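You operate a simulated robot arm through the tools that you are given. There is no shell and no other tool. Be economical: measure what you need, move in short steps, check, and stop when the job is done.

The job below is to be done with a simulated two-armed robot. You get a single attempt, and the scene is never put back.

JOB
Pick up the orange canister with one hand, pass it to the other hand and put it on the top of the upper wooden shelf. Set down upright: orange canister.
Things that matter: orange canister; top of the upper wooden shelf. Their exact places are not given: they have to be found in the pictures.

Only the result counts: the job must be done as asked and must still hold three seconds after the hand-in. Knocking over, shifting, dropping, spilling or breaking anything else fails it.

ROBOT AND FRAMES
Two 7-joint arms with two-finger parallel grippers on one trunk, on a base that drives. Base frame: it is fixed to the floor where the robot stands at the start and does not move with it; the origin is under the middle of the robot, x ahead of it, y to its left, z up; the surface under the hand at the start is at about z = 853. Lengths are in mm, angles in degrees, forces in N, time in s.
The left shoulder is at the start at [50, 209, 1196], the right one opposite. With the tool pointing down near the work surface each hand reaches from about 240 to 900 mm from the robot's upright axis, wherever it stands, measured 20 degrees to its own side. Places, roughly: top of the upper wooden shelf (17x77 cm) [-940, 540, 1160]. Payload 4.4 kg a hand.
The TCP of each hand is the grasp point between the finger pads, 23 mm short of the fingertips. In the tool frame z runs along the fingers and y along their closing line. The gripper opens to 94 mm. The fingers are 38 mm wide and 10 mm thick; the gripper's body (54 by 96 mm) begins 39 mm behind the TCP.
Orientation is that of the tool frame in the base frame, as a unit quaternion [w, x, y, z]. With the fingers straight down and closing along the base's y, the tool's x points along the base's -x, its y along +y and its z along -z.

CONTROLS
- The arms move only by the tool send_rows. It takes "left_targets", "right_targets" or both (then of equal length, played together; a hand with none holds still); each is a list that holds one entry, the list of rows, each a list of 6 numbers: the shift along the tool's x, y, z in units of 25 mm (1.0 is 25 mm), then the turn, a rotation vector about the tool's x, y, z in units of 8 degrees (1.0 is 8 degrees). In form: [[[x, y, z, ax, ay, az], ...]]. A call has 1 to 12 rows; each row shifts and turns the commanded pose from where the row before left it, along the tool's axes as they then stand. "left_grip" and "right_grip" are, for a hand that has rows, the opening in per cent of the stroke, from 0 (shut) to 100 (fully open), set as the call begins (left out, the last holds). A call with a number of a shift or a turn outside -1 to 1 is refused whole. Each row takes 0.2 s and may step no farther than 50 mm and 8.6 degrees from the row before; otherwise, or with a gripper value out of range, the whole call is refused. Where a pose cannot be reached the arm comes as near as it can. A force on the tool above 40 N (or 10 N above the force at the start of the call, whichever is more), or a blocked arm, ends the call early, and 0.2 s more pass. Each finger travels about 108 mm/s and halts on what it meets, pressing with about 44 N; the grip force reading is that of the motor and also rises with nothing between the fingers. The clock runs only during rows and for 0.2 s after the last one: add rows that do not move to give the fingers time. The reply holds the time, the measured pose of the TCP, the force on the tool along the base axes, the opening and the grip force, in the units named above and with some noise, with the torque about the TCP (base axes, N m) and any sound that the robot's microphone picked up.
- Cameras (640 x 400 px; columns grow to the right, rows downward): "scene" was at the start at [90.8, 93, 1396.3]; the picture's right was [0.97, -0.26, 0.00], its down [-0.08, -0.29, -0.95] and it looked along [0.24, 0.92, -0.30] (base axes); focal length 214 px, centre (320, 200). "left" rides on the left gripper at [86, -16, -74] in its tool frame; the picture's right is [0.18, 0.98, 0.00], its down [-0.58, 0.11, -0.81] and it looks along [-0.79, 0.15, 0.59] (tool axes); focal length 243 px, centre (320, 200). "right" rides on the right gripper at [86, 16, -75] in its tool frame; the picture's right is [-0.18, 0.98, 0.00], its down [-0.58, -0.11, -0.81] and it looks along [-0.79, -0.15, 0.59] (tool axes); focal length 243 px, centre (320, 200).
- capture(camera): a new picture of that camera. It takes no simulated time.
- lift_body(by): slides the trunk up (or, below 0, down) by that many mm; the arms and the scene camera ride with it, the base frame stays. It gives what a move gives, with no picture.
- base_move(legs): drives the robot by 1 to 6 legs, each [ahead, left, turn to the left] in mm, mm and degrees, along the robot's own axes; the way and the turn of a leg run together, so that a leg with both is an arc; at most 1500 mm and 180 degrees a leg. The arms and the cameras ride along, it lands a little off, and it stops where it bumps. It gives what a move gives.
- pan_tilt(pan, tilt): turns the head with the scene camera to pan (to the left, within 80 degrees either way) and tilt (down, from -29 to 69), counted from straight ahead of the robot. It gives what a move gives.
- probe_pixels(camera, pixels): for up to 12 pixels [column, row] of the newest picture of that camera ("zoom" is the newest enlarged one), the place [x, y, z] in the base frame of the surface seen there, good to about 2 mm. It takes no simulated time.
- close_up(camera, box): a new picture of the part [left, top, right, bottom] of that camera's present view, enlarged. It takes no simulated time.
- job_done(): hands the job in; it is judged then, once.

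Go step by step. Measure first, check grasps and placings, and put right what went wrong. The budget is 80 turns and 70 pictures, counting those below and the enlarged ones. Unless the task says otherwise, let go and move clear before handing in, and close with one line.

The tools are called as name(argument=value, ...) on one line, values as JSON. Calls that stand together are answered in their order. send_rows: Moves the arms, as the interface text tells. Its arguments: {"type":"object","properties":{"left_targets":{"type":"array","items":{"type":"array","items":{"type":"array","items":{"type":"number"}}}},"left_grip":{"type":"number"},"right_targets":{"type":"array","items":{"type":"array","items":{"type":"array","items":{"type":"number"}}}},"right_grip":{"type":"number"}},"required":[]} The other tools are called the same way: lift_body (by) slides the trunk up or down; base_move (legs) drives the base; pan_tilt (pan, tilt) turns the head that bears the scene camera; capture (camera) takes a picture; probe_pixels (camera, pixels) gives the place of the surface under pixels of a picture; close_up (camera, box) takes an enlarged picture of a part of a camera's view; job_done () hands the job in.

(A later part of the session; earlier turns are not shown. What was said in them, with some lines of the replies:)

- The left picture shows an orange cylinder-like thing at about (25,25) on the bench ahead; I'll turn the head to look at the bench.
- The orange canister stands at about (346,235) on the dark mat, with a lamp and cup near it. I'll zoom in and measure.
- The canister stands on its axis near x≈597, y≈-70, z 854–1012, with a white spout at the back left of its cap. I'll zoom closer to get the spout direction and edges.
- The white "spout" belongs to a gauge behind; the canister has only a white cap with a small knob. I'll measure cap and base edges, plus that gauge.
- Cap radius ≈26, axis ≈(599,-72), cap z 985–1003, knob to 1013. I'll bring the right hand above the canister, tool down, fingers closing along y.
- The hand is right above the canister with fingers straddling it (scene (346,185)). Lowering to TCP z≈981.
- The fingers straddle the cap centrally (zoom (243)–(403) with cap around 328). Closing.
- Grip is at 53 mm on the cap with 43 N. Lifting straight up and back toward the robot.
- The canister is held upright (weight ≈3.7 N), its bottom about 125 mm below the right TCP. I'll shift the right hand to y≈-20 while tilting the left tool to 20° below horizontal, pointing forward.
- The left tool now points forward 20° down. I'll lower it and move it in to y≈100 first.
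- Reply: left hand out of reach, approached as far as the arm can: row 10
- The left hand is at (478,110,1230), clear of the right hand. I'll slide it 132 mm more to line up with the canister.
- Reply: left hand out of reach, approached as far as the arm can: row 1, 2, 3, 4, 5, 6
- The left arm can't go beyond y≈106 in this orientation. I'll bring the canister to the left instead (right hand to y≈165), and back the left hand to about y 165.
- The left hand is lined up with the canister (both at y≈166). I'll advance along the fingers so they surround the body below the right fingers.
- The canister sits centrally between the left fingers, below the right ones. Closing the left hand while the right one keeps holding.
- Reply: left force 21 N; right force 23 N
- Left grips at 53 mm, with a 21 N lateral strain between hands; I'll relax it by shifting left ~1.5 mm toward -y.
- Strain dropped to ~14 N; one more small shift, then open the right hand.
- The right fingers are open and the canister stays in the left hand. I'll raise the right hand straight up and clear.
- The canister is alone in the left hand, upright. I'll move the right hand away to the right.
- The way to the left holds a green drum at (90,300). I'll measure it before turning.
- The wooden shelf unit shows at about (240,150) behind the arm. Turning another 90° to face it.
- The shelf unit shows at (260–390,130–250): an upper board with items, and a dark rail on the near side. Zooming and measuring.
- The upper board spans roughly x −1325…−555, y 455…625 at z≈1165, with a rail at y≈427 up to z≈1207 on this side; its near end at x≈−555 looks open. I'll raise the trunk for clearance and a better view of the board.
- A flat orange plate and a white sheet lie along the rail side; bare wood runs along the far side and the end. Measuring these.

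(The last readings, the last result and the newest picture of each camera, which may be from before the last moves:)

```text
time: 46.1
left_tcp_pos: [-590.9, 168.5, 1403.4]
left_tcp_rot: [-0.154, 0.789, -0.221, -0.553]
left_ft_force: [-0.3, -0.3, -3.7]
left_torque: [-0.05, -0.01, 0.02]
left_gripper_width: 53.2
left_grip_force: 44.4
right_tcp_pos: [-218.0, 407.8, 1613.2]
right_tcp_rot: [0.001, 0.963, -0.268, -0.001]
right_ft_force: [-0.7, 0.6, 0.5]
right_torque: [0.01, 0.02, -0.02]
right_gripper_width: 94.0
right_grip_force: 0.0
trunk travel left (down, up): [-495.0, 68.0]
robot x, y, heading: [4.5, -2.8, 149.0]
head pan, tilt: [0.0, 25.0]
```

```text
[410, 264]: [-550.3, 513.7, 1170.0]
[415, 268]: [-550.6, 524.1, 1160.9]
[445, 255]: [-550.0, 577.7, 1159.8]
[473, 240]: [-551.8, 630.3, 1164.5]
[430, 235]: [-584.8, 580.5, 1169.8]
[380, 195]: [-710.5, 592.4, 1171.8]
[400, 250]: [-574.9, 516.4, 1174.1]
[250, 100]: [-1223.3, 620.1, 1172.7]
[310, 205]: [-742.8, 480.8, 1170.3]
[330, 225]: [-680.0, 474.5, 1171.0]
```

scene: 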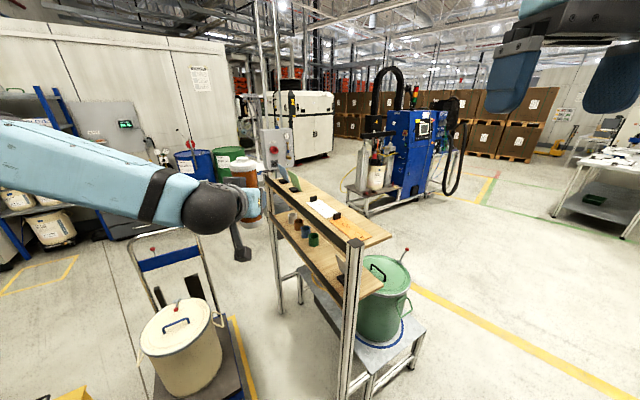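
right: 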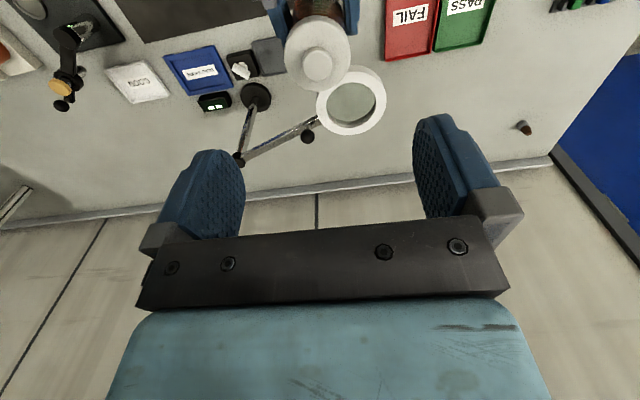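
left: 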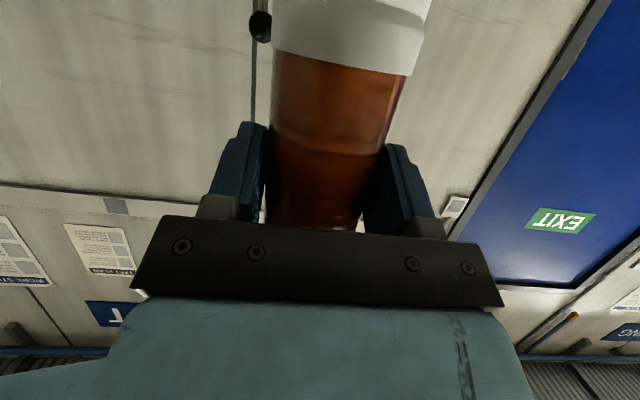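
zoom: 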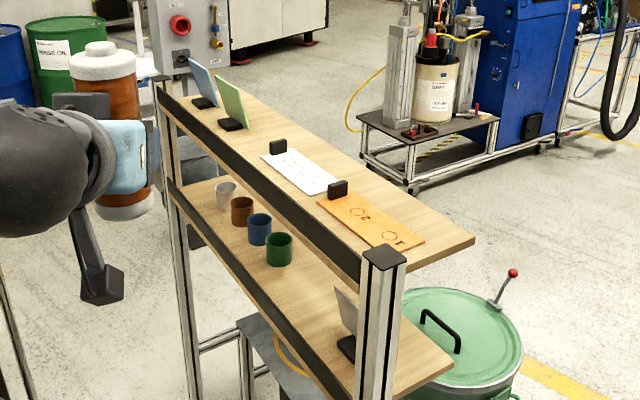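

Board top z≈1170; bare strip y≈560–630 beyond the orange plate. I plan to approach along −x from the open end and set the canister near (−650,594). Checking the floor area around (−40,750) first.

probe_pixels(camera="scene", pixels=[[426, 326], [385, 375], [372, 385], [404, 372], [355, 395], [415, 290]])

pan_tilt(pan=-50, tilt=45)

capture(camera="scene")

```text
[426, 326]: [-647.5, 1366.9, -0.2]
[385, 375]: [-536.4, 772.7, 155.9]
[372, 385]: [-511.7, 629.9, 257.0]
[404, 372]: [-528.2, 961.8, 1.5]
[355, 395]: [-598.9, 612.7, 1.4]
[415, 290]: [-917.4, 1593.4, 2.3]
```

```text
time: 47.3
left_tcp_pos: [-592.2, 167.3, 1404.5]
left_tcp_rot: [-0.153, 0.789, -0.22, -0.553]
left_ft_force: [-0.7, -0.5, -3.6]
left_torque: [-0.05, -0.03, -0.02]
left_gripper_width: 53.0
left_grip_force: 44.8
right_tcp_pos: [-218.3, 409.5, 1613.5]
right_tcp_rot: [0.0, 0.963, -0.268, 0.0]
right_ft_force: [0.4, 0.3, 0.0]
right_torque: [-0.03, 0.04, -0.03]
right_gripper_width: 94.0
right_grip_force: 0.1
trunk travel left (down, up): [-495.0, 68.0]
robot x, y, heading: [3.8, -1.5, 148.8]
head pan, tilt: [-50.0, 45.0]
```

```text
37 pictures are left
```

scene: 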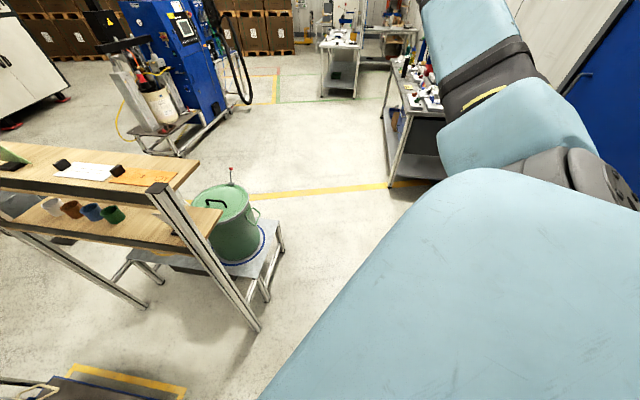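

The floor there is clear. Turning to heading 180, then sliding right 756 mm with everything held high.

base_move(legs=[[0, 0, 31.1], [0, -756, 0]])

pan_tilt(pan=10, tilt=35)

capture(camera="scene")

capture(camera="left")

```text
time: 55.8
left_tcp_pos: [-595.7, 579.9, 1402.7]
left_tcp_rot: [0.002, 0.819, 0.001, -0.574]
left_ft_force: [0.1, 0.0, -3.7]
left_torque: [-0.02, 0.0, 0.0]
left_gripper_width: 53.1
left_grip_force: 43.8
right_tcp_pos: [-403.9, 980.8, 1613.5]
right_tcp_rot: [0.0, 1.0, 0.002, 0.0]
right_ft_force: [0.1, 0.1, -0.4]
right_torque: [-0.02, 0.02, -0.02]
right_gripper_width: 93.9
right_grip_force: 0.1
trunk travel left (down, up): [-495.0, 68.0]
robot x, y, heading: [-3.5, 746.7, -179.8]
head pan, tilt: [-50.0, 45.0]
```

```text
time: 57.1
left_tcp_pos: [-595.8, 582.6, 1402.7]
left_tcp_rot: [0.001, 0.819, 0.001, -0.573]
left_ft_force: [-0.1, -0.5, -4.2]
left_torque: [-0.02, -0.05, -0.01]
left_gripper_width: 52.9
left_grip_force: 43.6
right_tcp_pos: [-403.1, 981.6, 1611.6]
right_tcp_rot: [0.001, 1.0, 0.001, 0.0]
right_ft_force: [-0.9, 0.6, -0.5]
right_torque: [0.01, 0.02, 0.02]
right_gripper_width: 93.8
right_grip_force: 0.0
trunk travel left (down, up): [-495.0, 68.0]
robot x, y, heading: [-5.4, 742.2, -179.9]
head pan, tilt: [10.0, 35.0]
```

```text
36 pictures are left
```

scene: 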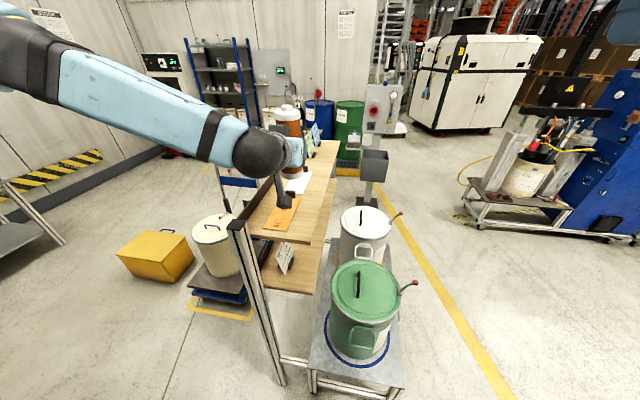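

```text
35 pictures are left
```

left: 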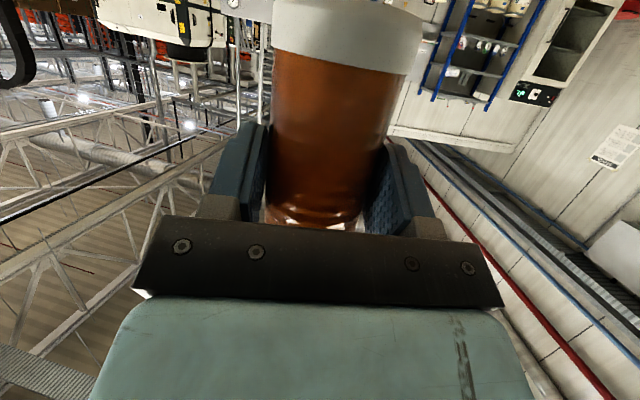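

The hand now hovers over the board end at (−596,582,1403). Zooming to measure the canister and the free strip.

close_up(camera="scene", box=[220, 90, 360, 260])

close_up(camera="scene", box=[260, 130, 350, 240])

```text
2.35 times, centred on (290, 175) of scene
```

zoom: 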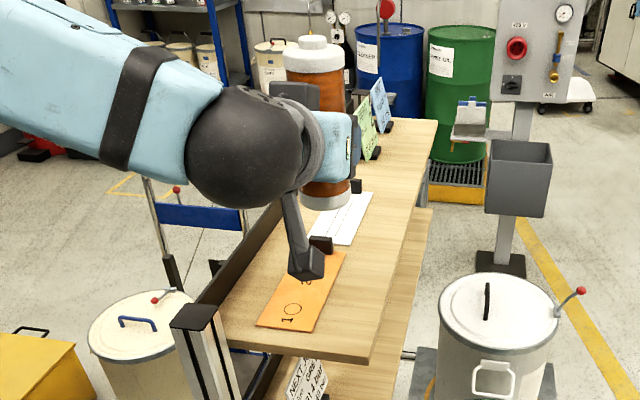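

```text
3.64 times, centred on (305, 185) of scene
```

zoom: 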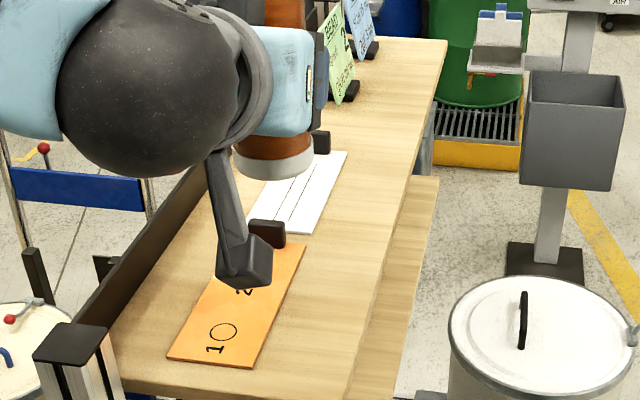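

probe_pixels(camera="zoom", pixels=[[250, 366], [303, 247], [345, 153], [309, 231], [345, 370], [385, 230], [273, 176], [237, 160], [311, 158], [273, 150], [330, 300], [370, 130]])

```text
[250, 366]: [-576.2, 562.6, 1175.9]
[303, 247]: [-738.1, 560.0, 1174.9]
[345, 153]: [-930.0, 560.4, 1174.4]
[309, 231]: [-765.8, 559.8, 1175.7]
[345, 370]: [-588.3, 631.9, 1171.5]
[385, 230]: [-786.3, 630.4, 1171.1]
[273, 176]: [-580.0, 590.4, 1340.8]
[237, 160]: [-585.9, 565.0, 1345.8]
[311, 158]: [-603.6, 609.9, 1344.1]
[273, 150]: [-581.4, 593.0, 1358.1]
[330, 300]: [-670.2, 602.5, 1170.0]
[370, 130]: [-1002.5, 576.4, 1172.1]
```

The free strip runs y 562–632 at z≈1171; the canister axis is about (−604,584), bottom ≈65 mm below the TCP. The left camera must stay off the board end, so x≈−604 is right; I'll shift 13 mm toward +y and lower the trunk to ~20 mm above.

send_rows(left_targets=[[[0, -0.26, 0, 0, 0, 0], [0, -0.26, 0, 0, 0, 0], [0, 0, 0, 0, 0, 0]]])

lift_body(by=-140)

capture(camera="scene")

close_up(camera="scene", box=[210, 100, 370, 240])

```text
time: 57.9
left_tcp_pos: [-595.3, 593.3, 1403.2]
left_tcp_rot: [0.002, 0.819, 0.001, -0.574]
left_ft_force: [-0.3, 0.2, -3.4]
left_torque: [-0.01, -0.03, 0.0]
left_gripper_width: 53.2
left_grip_force: 44.0
right_tcp_pos: [-403.8, 981.8, 1612.3]
right_tcp_rot: [0.0, 1.0, 0.002, 0.0]
right_ft_force: [0.4, 0.7, -0.4]
right_torque: [-0.01, 0.02, 0.0]
right_gripper_width: 94.0
right_grip_force: 0.0
trunk travel left (down, up): [-495.0, 68.0]
robot x, y, heading: [-2.9, 746.7, -179.9]
head pan, tilt: [10.0, 35.0]
```

```text
time: 59.5
left_tcp_pos: [-595.7, 593.5, 1262.8]
left_tcp_rot: [0.001, 0.819, 0.0, -0.574]
left_ft_force: [0.2, -0.2, -3.7]
left_torque: [0.0, -0.02, -0.01]
left_gripper_width: 53.2
left_grip_force: 44.0
right_tcp_pos: [-403.2, 981.4, 1473.7]
right_tcp_rot: [0.001, 1.0, 0.001, 0.001]
right_ft_force: [0.6, 0.1, -0.4]
right_torque: [-0.02, 0.0, 0.04]
right_gripper_width: 94.2
right_grip_force: 0.0
trunk travel left (down, up): [-355.0, 208.0]
robot x, y, heading: [-5.2, 743.7, -179.6]
head pan, tilt: [10.0, 35.0]
```

```text
32 pictures are left
```

scene: 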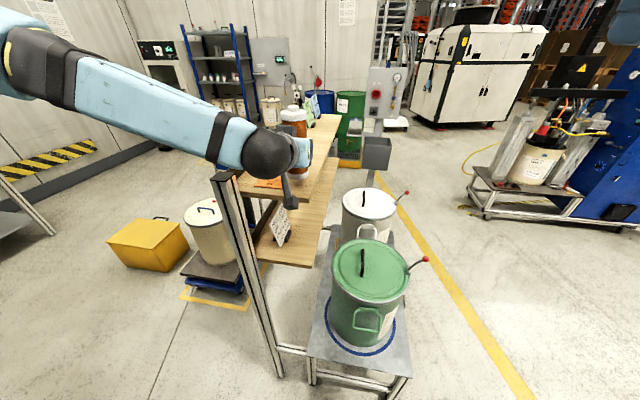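

```text
2.86 times, centred on (290, 170) of scene
```

zoom: 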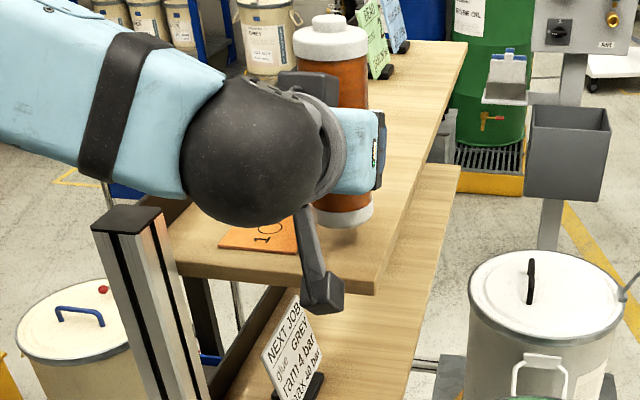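

Canister is ~27 mm above the board; I'll check its edges against the strip and the wrist's clearance over the post.

probe_pixels(camera="zoom", pixels=[[343, 224], [318, 212], [371, 212], [345, 205], [295, 252], [375, 288], [250, 222], [160, 190], [322, 308], [327, 20], [330, 55], [340, 230]])

```text
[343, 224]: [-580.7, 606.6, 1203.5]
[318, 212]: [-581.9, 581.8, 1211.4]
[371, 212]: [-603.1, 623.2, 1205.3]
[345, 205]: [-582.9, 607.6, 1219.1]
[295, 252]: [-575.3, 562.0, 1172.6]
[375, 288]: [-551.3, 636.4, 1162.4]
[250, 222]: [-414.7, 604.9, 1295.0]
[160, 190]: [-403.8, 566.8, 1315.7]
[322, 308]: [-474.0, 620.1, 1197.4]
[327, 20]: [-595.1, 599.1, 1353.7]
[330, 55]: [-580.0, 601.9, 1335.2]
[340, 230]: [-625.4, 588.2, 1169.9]
```

Axis ≈(−605,598), footprint y 572–624, inside the free strip, and upright (knob at y≈599). Lowering 21 mm more.

lift_body(by=-21)

close_up(camera="scene", box=[250, 90, 360, 230])

```text
time: 60.2
left_tcp_pos: [-596.0, 594.1, 1242.5]
left_tcp_rot: [0.001, 0.819, 0.001, -0.573]
left_ft_force: [0.3, 0.3, -3.7]
left_torque: [-0.01, -0.05, 0.0]
left_gripper_width: 53.1
left_grip_force: 43.9
right_tcp_pos: [-404.1, 981.2, 1451.8]
right_tcp_rot: [0.001, 1.0, 0.002, 0.0]
right_ft_force: [-0.2, -0.4, 0.1]
right_torque: [0.0, 0.02, 0.02]
right_gripper_width: 93.9
right_grip_force: 0.1
trunk travel left (down, up): [-334.0, 229.0]
robot x, y, heading: [-3.6, 746.6, -179.8]
head pan, tilt: [10.0, 35.0]
```

```text
2.86 times, centred on (305, 160) of scene
```

zoom: 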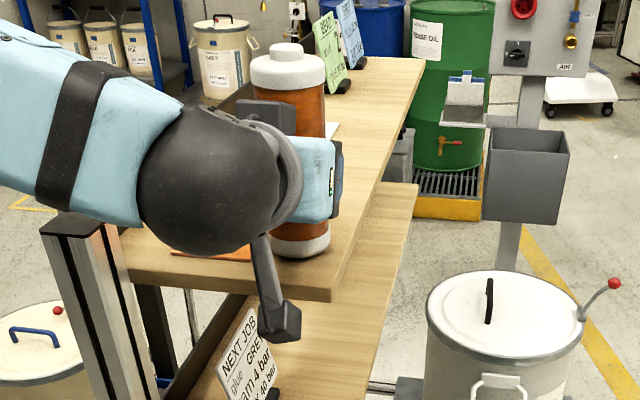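

Still hanging free (−3.7 N). Lowering with ~2 mm arm steps until the board takes the weight.

send_rows(left_targets=[[[0.075, 0, 0.027, 0, 0, 0], [0.075, 0, 0.027, 0, 0, 0], [0, 0, 0, 0, 0, 0]]])

```text
time: 61.0
left_tcp_pos: [-596.7, 593.6, 1238.7]
left_tcp_rot: [0.001, 0.82, 0.0, -0.573]
left_ft_force: [-0.4, -0.1, -3.4]
left_torque: [0.02, -0.05, 0.0]
left_gripper_width: 53.2
left_grip_force: 44.3
right_tcp_pos: [-402.2, 980.7, 1452.1]
right_tcp_rot: [0.001, 1.0, 0.002, -0.001]
right_ft_force: [-0.7, -0.5, 0.2]
right_torque: [-0.01, -0.04, 0.0]
right_gripper_width: 94.1
right_grip_force: 0.0
trunk travel left (down, up): [-334.0, 229.0]
robot x, y, heading: [-4.3, 745.2, -179.8]
head pan, tilt: [10.0, 35.0]
```

send_rows(left_targets=[[[0.06, 0, 0.022, 0, 0, 0], [0, 0, 0, 0, 0, 0]]])

send_rows(left_targets=[[[0.05, 0, 0.018, 0, 0, 0], [0, 0, 0, 0, 0, 0]]])

```text
time: 61.6
left_tcp_pos: [-596.3, 593.4, 1236.3]
left_tcp_rot: [0.001, 0.818, 0.001, -0.575]
left_ft_force: [-0.3, 0.0, 0.4]
left_torque: [0.06, 0.11, 0.05]
left_gripper_width: 53.2
left_grip_force: 44.4
right_tcp_pos: [-402.7, 981.5, 1452.3]
right_tcp_rot: [0.001, 1.0, 0.002, 0.0]
right_ft_force: [-0.3, 1.0, -0.9]
right_torque: [0.02, 0.03, 0.0]
right_gripper_width: 94.3
right_grip_force: 0.1
trunk travel left (down, up): [-334.0, 229.0]
robot x, y, heading: [-4.5, 747.0, -179.8]
head pan, tilt: [10.0, 35.0]
```

```text
time: 62.2
left_tcp_pos: [-595.8, 595.0, 1237.2]
left_tcp_rot: [0.0, 0.818, 0.0, -0.575]
left_ft_force: [-4.6, -2.4, 12.2]
left_torque: [-0.13, 0.05, -0.05]
left_gripper_width: 53.1
left_grip_force: 43.9
right_tcp_pos: [-402.7, 982.2, 1451.9]
right_tcp_rot: [0.0, 1.0, 0.002, 0.0]
right_ft_force: [0.1, -0.4, 0.3]
right_torque: [0.0, -0.03, 0.02]
right_gripper_width: 94.0
right_grip_force: 0.0
trunk travel left (down, up): [-334.0, 229.0]
robot x, y, heading: [-2.6, 746.2, -179.8]
head pan, tilt: [10.0, 35.0]
```

The board now carries the canister (+12 N). I'll ease up slightly and open the fingers partly.

send_rows(left_targets=[[[-0.03, 0, -0.011, 0, 0, 0], [0, 0, 0, 0, 0, 0]]])

send_rows(left_targets=[[[0, 0, 0, 0, 0, 0], [0, 0, 0, 0, 0, 0], [0, 0, 0, 0, 0, 0]]], left_grip=95)

close_up(camera="scene", box=[250, 90, 360, 230])

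capture(camera="left")

```text
time: 62.8
left_tcp_pos: [-595.2, 594.4, 1237.7]
left_tcp_rot: [0.001, 0.819, 0.001, -0.574]
left_ft_force: [-5.5, 0.1, 11.7]
left_torque: [0.06, 0.37, 0.04]
left_gripper_width: 52.8
left_grip_force: 44.0
right_tcp_pos: [-402.3, 981.7, 1451.8]
right_tcp_rot: [0.001, 1.0, 0.001, 0.0]
right_ft_force: [0.5, -0.7, 0.4]
right_torque: [-0.01, 0.03, 0.0]
right_gripper_width: 93.8
right_grip_force: 0.1
trunk travel left (down, up): [-334.0, 229.0]
robot x, y, heading: [-5.1, 744.4, -179.7]
head pan, tilt: [10.0, 35.0]
```

```text
time: 63.6
left_tcp_pos: [-596.4, 593.8, 1236.4]
left_tcp_rot: [0.001, 0.819, 0.001, -0.574]
left_ft_force: [0.3, 0.1, -1.0]
left_torque: [-0.03, -0.05, -0.02]
left_gripper_width: 89.2
left_grip_force: 0.1
right_tcp_pos: [-403.0, 981.7, 1452.0]
right_tcp_rot: [0.001, 1.0, 0.001, 0.001]
right_ft_force: [0.1, 0.2, 0.7]
right_torque: [0.0, -0.02, -0.01]
right_gripper_width: 93.9
right_grip_force: 0.0
trunk travel left (down, up): [-334.0, 229.0]
robot x, y, heading: [-3.5, 746.7, -180.2]
head pan, tilt: [10.0, 35.0]
```

```text
2.86 times, centred on (305, 160) of scene
```

zoom: 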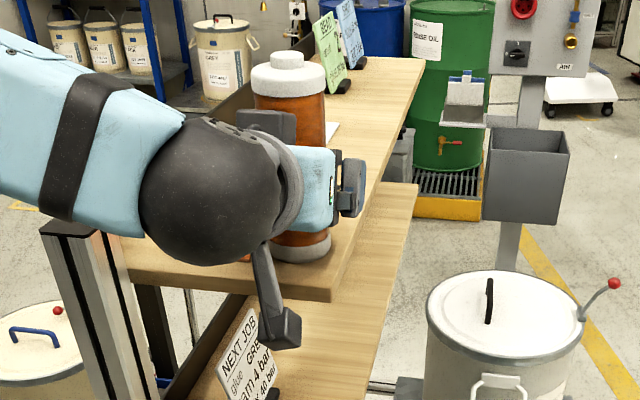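

```text
28 pictures are left
```

left: 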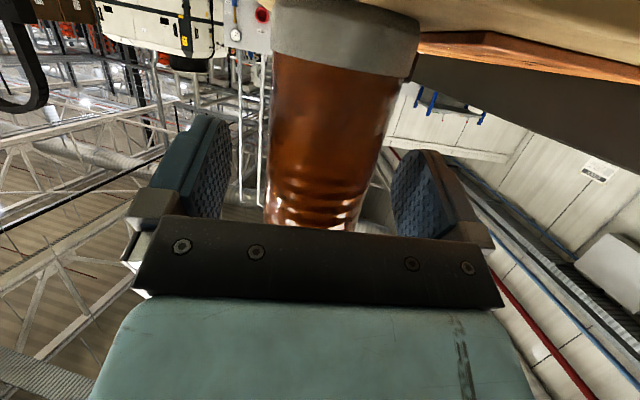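

The canister stands free between the open fingers. Retreating along the tool axis.

send_rows(left_targets=[[[0, 0, -0.6, 0, 0, 0], [0, 0, -0.8, 0, 0, 0], [0, 0, -1, 0, 0, 0], [0, 0, -1, 0, 0, 0], [0, 0, -1, 0, 0, 0], [0, 0, -1, 0, 0, 0], [0, 0, 0, 0, 0, 0]]])

close_up(camera="scene", box=[230, 90, 360, 230])

```text
time: 65.2
left_tcp_pos: [-469.4, 593.4, 1283.0]
left_tcp_rot: [0.002, 0.819, 0.001, -0.573]
left_ft_force: [0.1, -0.2, 0.1]
left_torque: [0.0, 0.01, 0.02]
left_gripper_width: 89.3
left_grip_force: 0.1
right_tcp_pos: [-403.6, 982.0, 1451.4]
right_tcp_rot: [0.001, 1.0, 0.002, 0.0]
right_ft_force: [-0.1, -0.6, -0.1]
right_torque: [0.03, -0.04, -0.01]
right_gripper_width: 93.8
right_grip_force: 0.0
trunk travel left (down, up): [-334.0, 229.0]
robot x, y, heading: [-5.2, 745.2, -179.8]
head pan, tilt: [10.0, 35.0]
```

```text
2.86 times, centred on (295, 160) of scene
```

zoom: 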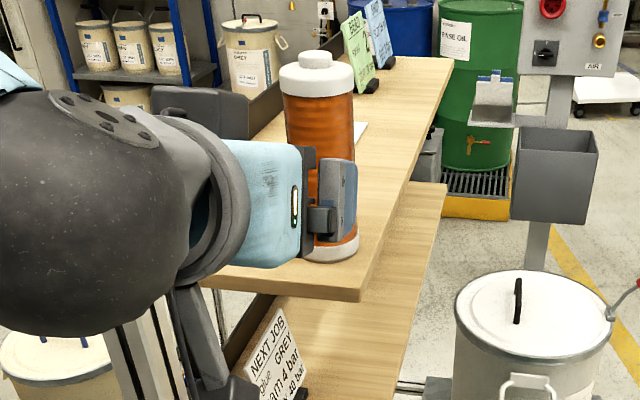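

The canister stands upright and the hand is clear. I'll raise the trunk a bit for a final unobstructed check.

lift_body(by=180)

pan_tilt(pan=10, tilt=45)

capture(camera="scene")

```text
time: 67.2
left_tcp_pos: [-469.6, 594.2, 1463.1]
left_tcp_rot: [0.002, 0.819, 0.001, -0.573]
left_ft_force: [0.2, 0.9, -1.0]
left_torque: [0.03, 0.03, -0.01]
left_gripper_width: 89.3
left_grip_force: 0.1
right_tcp_pos: [-402.1, 981.6, 1631.2]
right_tcp_rot: [0.001, 1.0, 0.001, 0.0]
right_ft_force: [0.7, 0.0, 0.5]
right_torque: [0.0, 0.02, 0.03]
right_gripper_width: 94.1
right_grip_force: 0.1
trunk travel left (down, up): [-514.0, 49.0]
robot x, y, heading: [-4.5, 747.0, -179.7]
head pan, tilt: [10.0, 35.0]
```

```text
time: 67.9
left_tcp_pos: [-469.1, 594.9, 1462.4]
left_tcp_rot: [0.002, 0.819, 0.001, -0.574]
left_ft_force: [0.1, -0.2, 0.9]
left_torque: [-0.03, -0.01, -0.02]
left_gripper_width: 89.3
left_grip_force: 0.0
right_tcp_pos: [-402.8, 981.4, 1632.5]
right_tcp_rot: [0.001, 1.0, 0.002, 0.0]
right_ft_force: [0.0, -0.3, -1.1]
right_torque: [-0.05, -0.02, 0.0]
right_gripper_width: 94.1
right_grip_force: 0.1
trunk travel left (down, up): [-514.0, 49.0]
robot x, y, heading: [-7.5, 746.8, -180.0]
head pan, tilt: [10.0, 45.0]
```

```text
26 pictures are left
```

scene: 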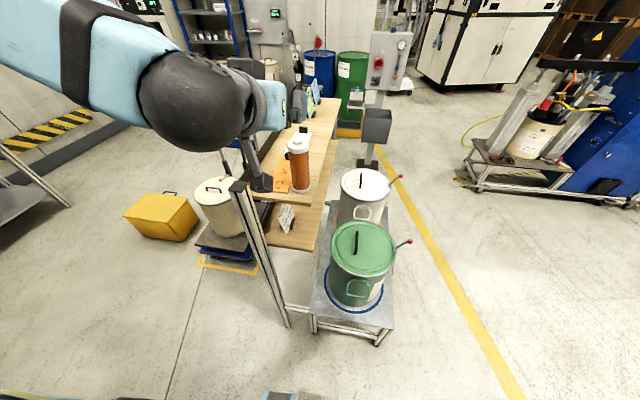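

The canister stands upright at (300,165) on the board, with the plate beside it undisturbed and both hands clear. Handing in.

job_done()

```text
The job is handed in.
```

The orange canister was picked up with the right hand, passed to the left, and set upright on bare wood near the open end of the upper shelf; nothing else was seen to move, and both hands were clear at hand-in.
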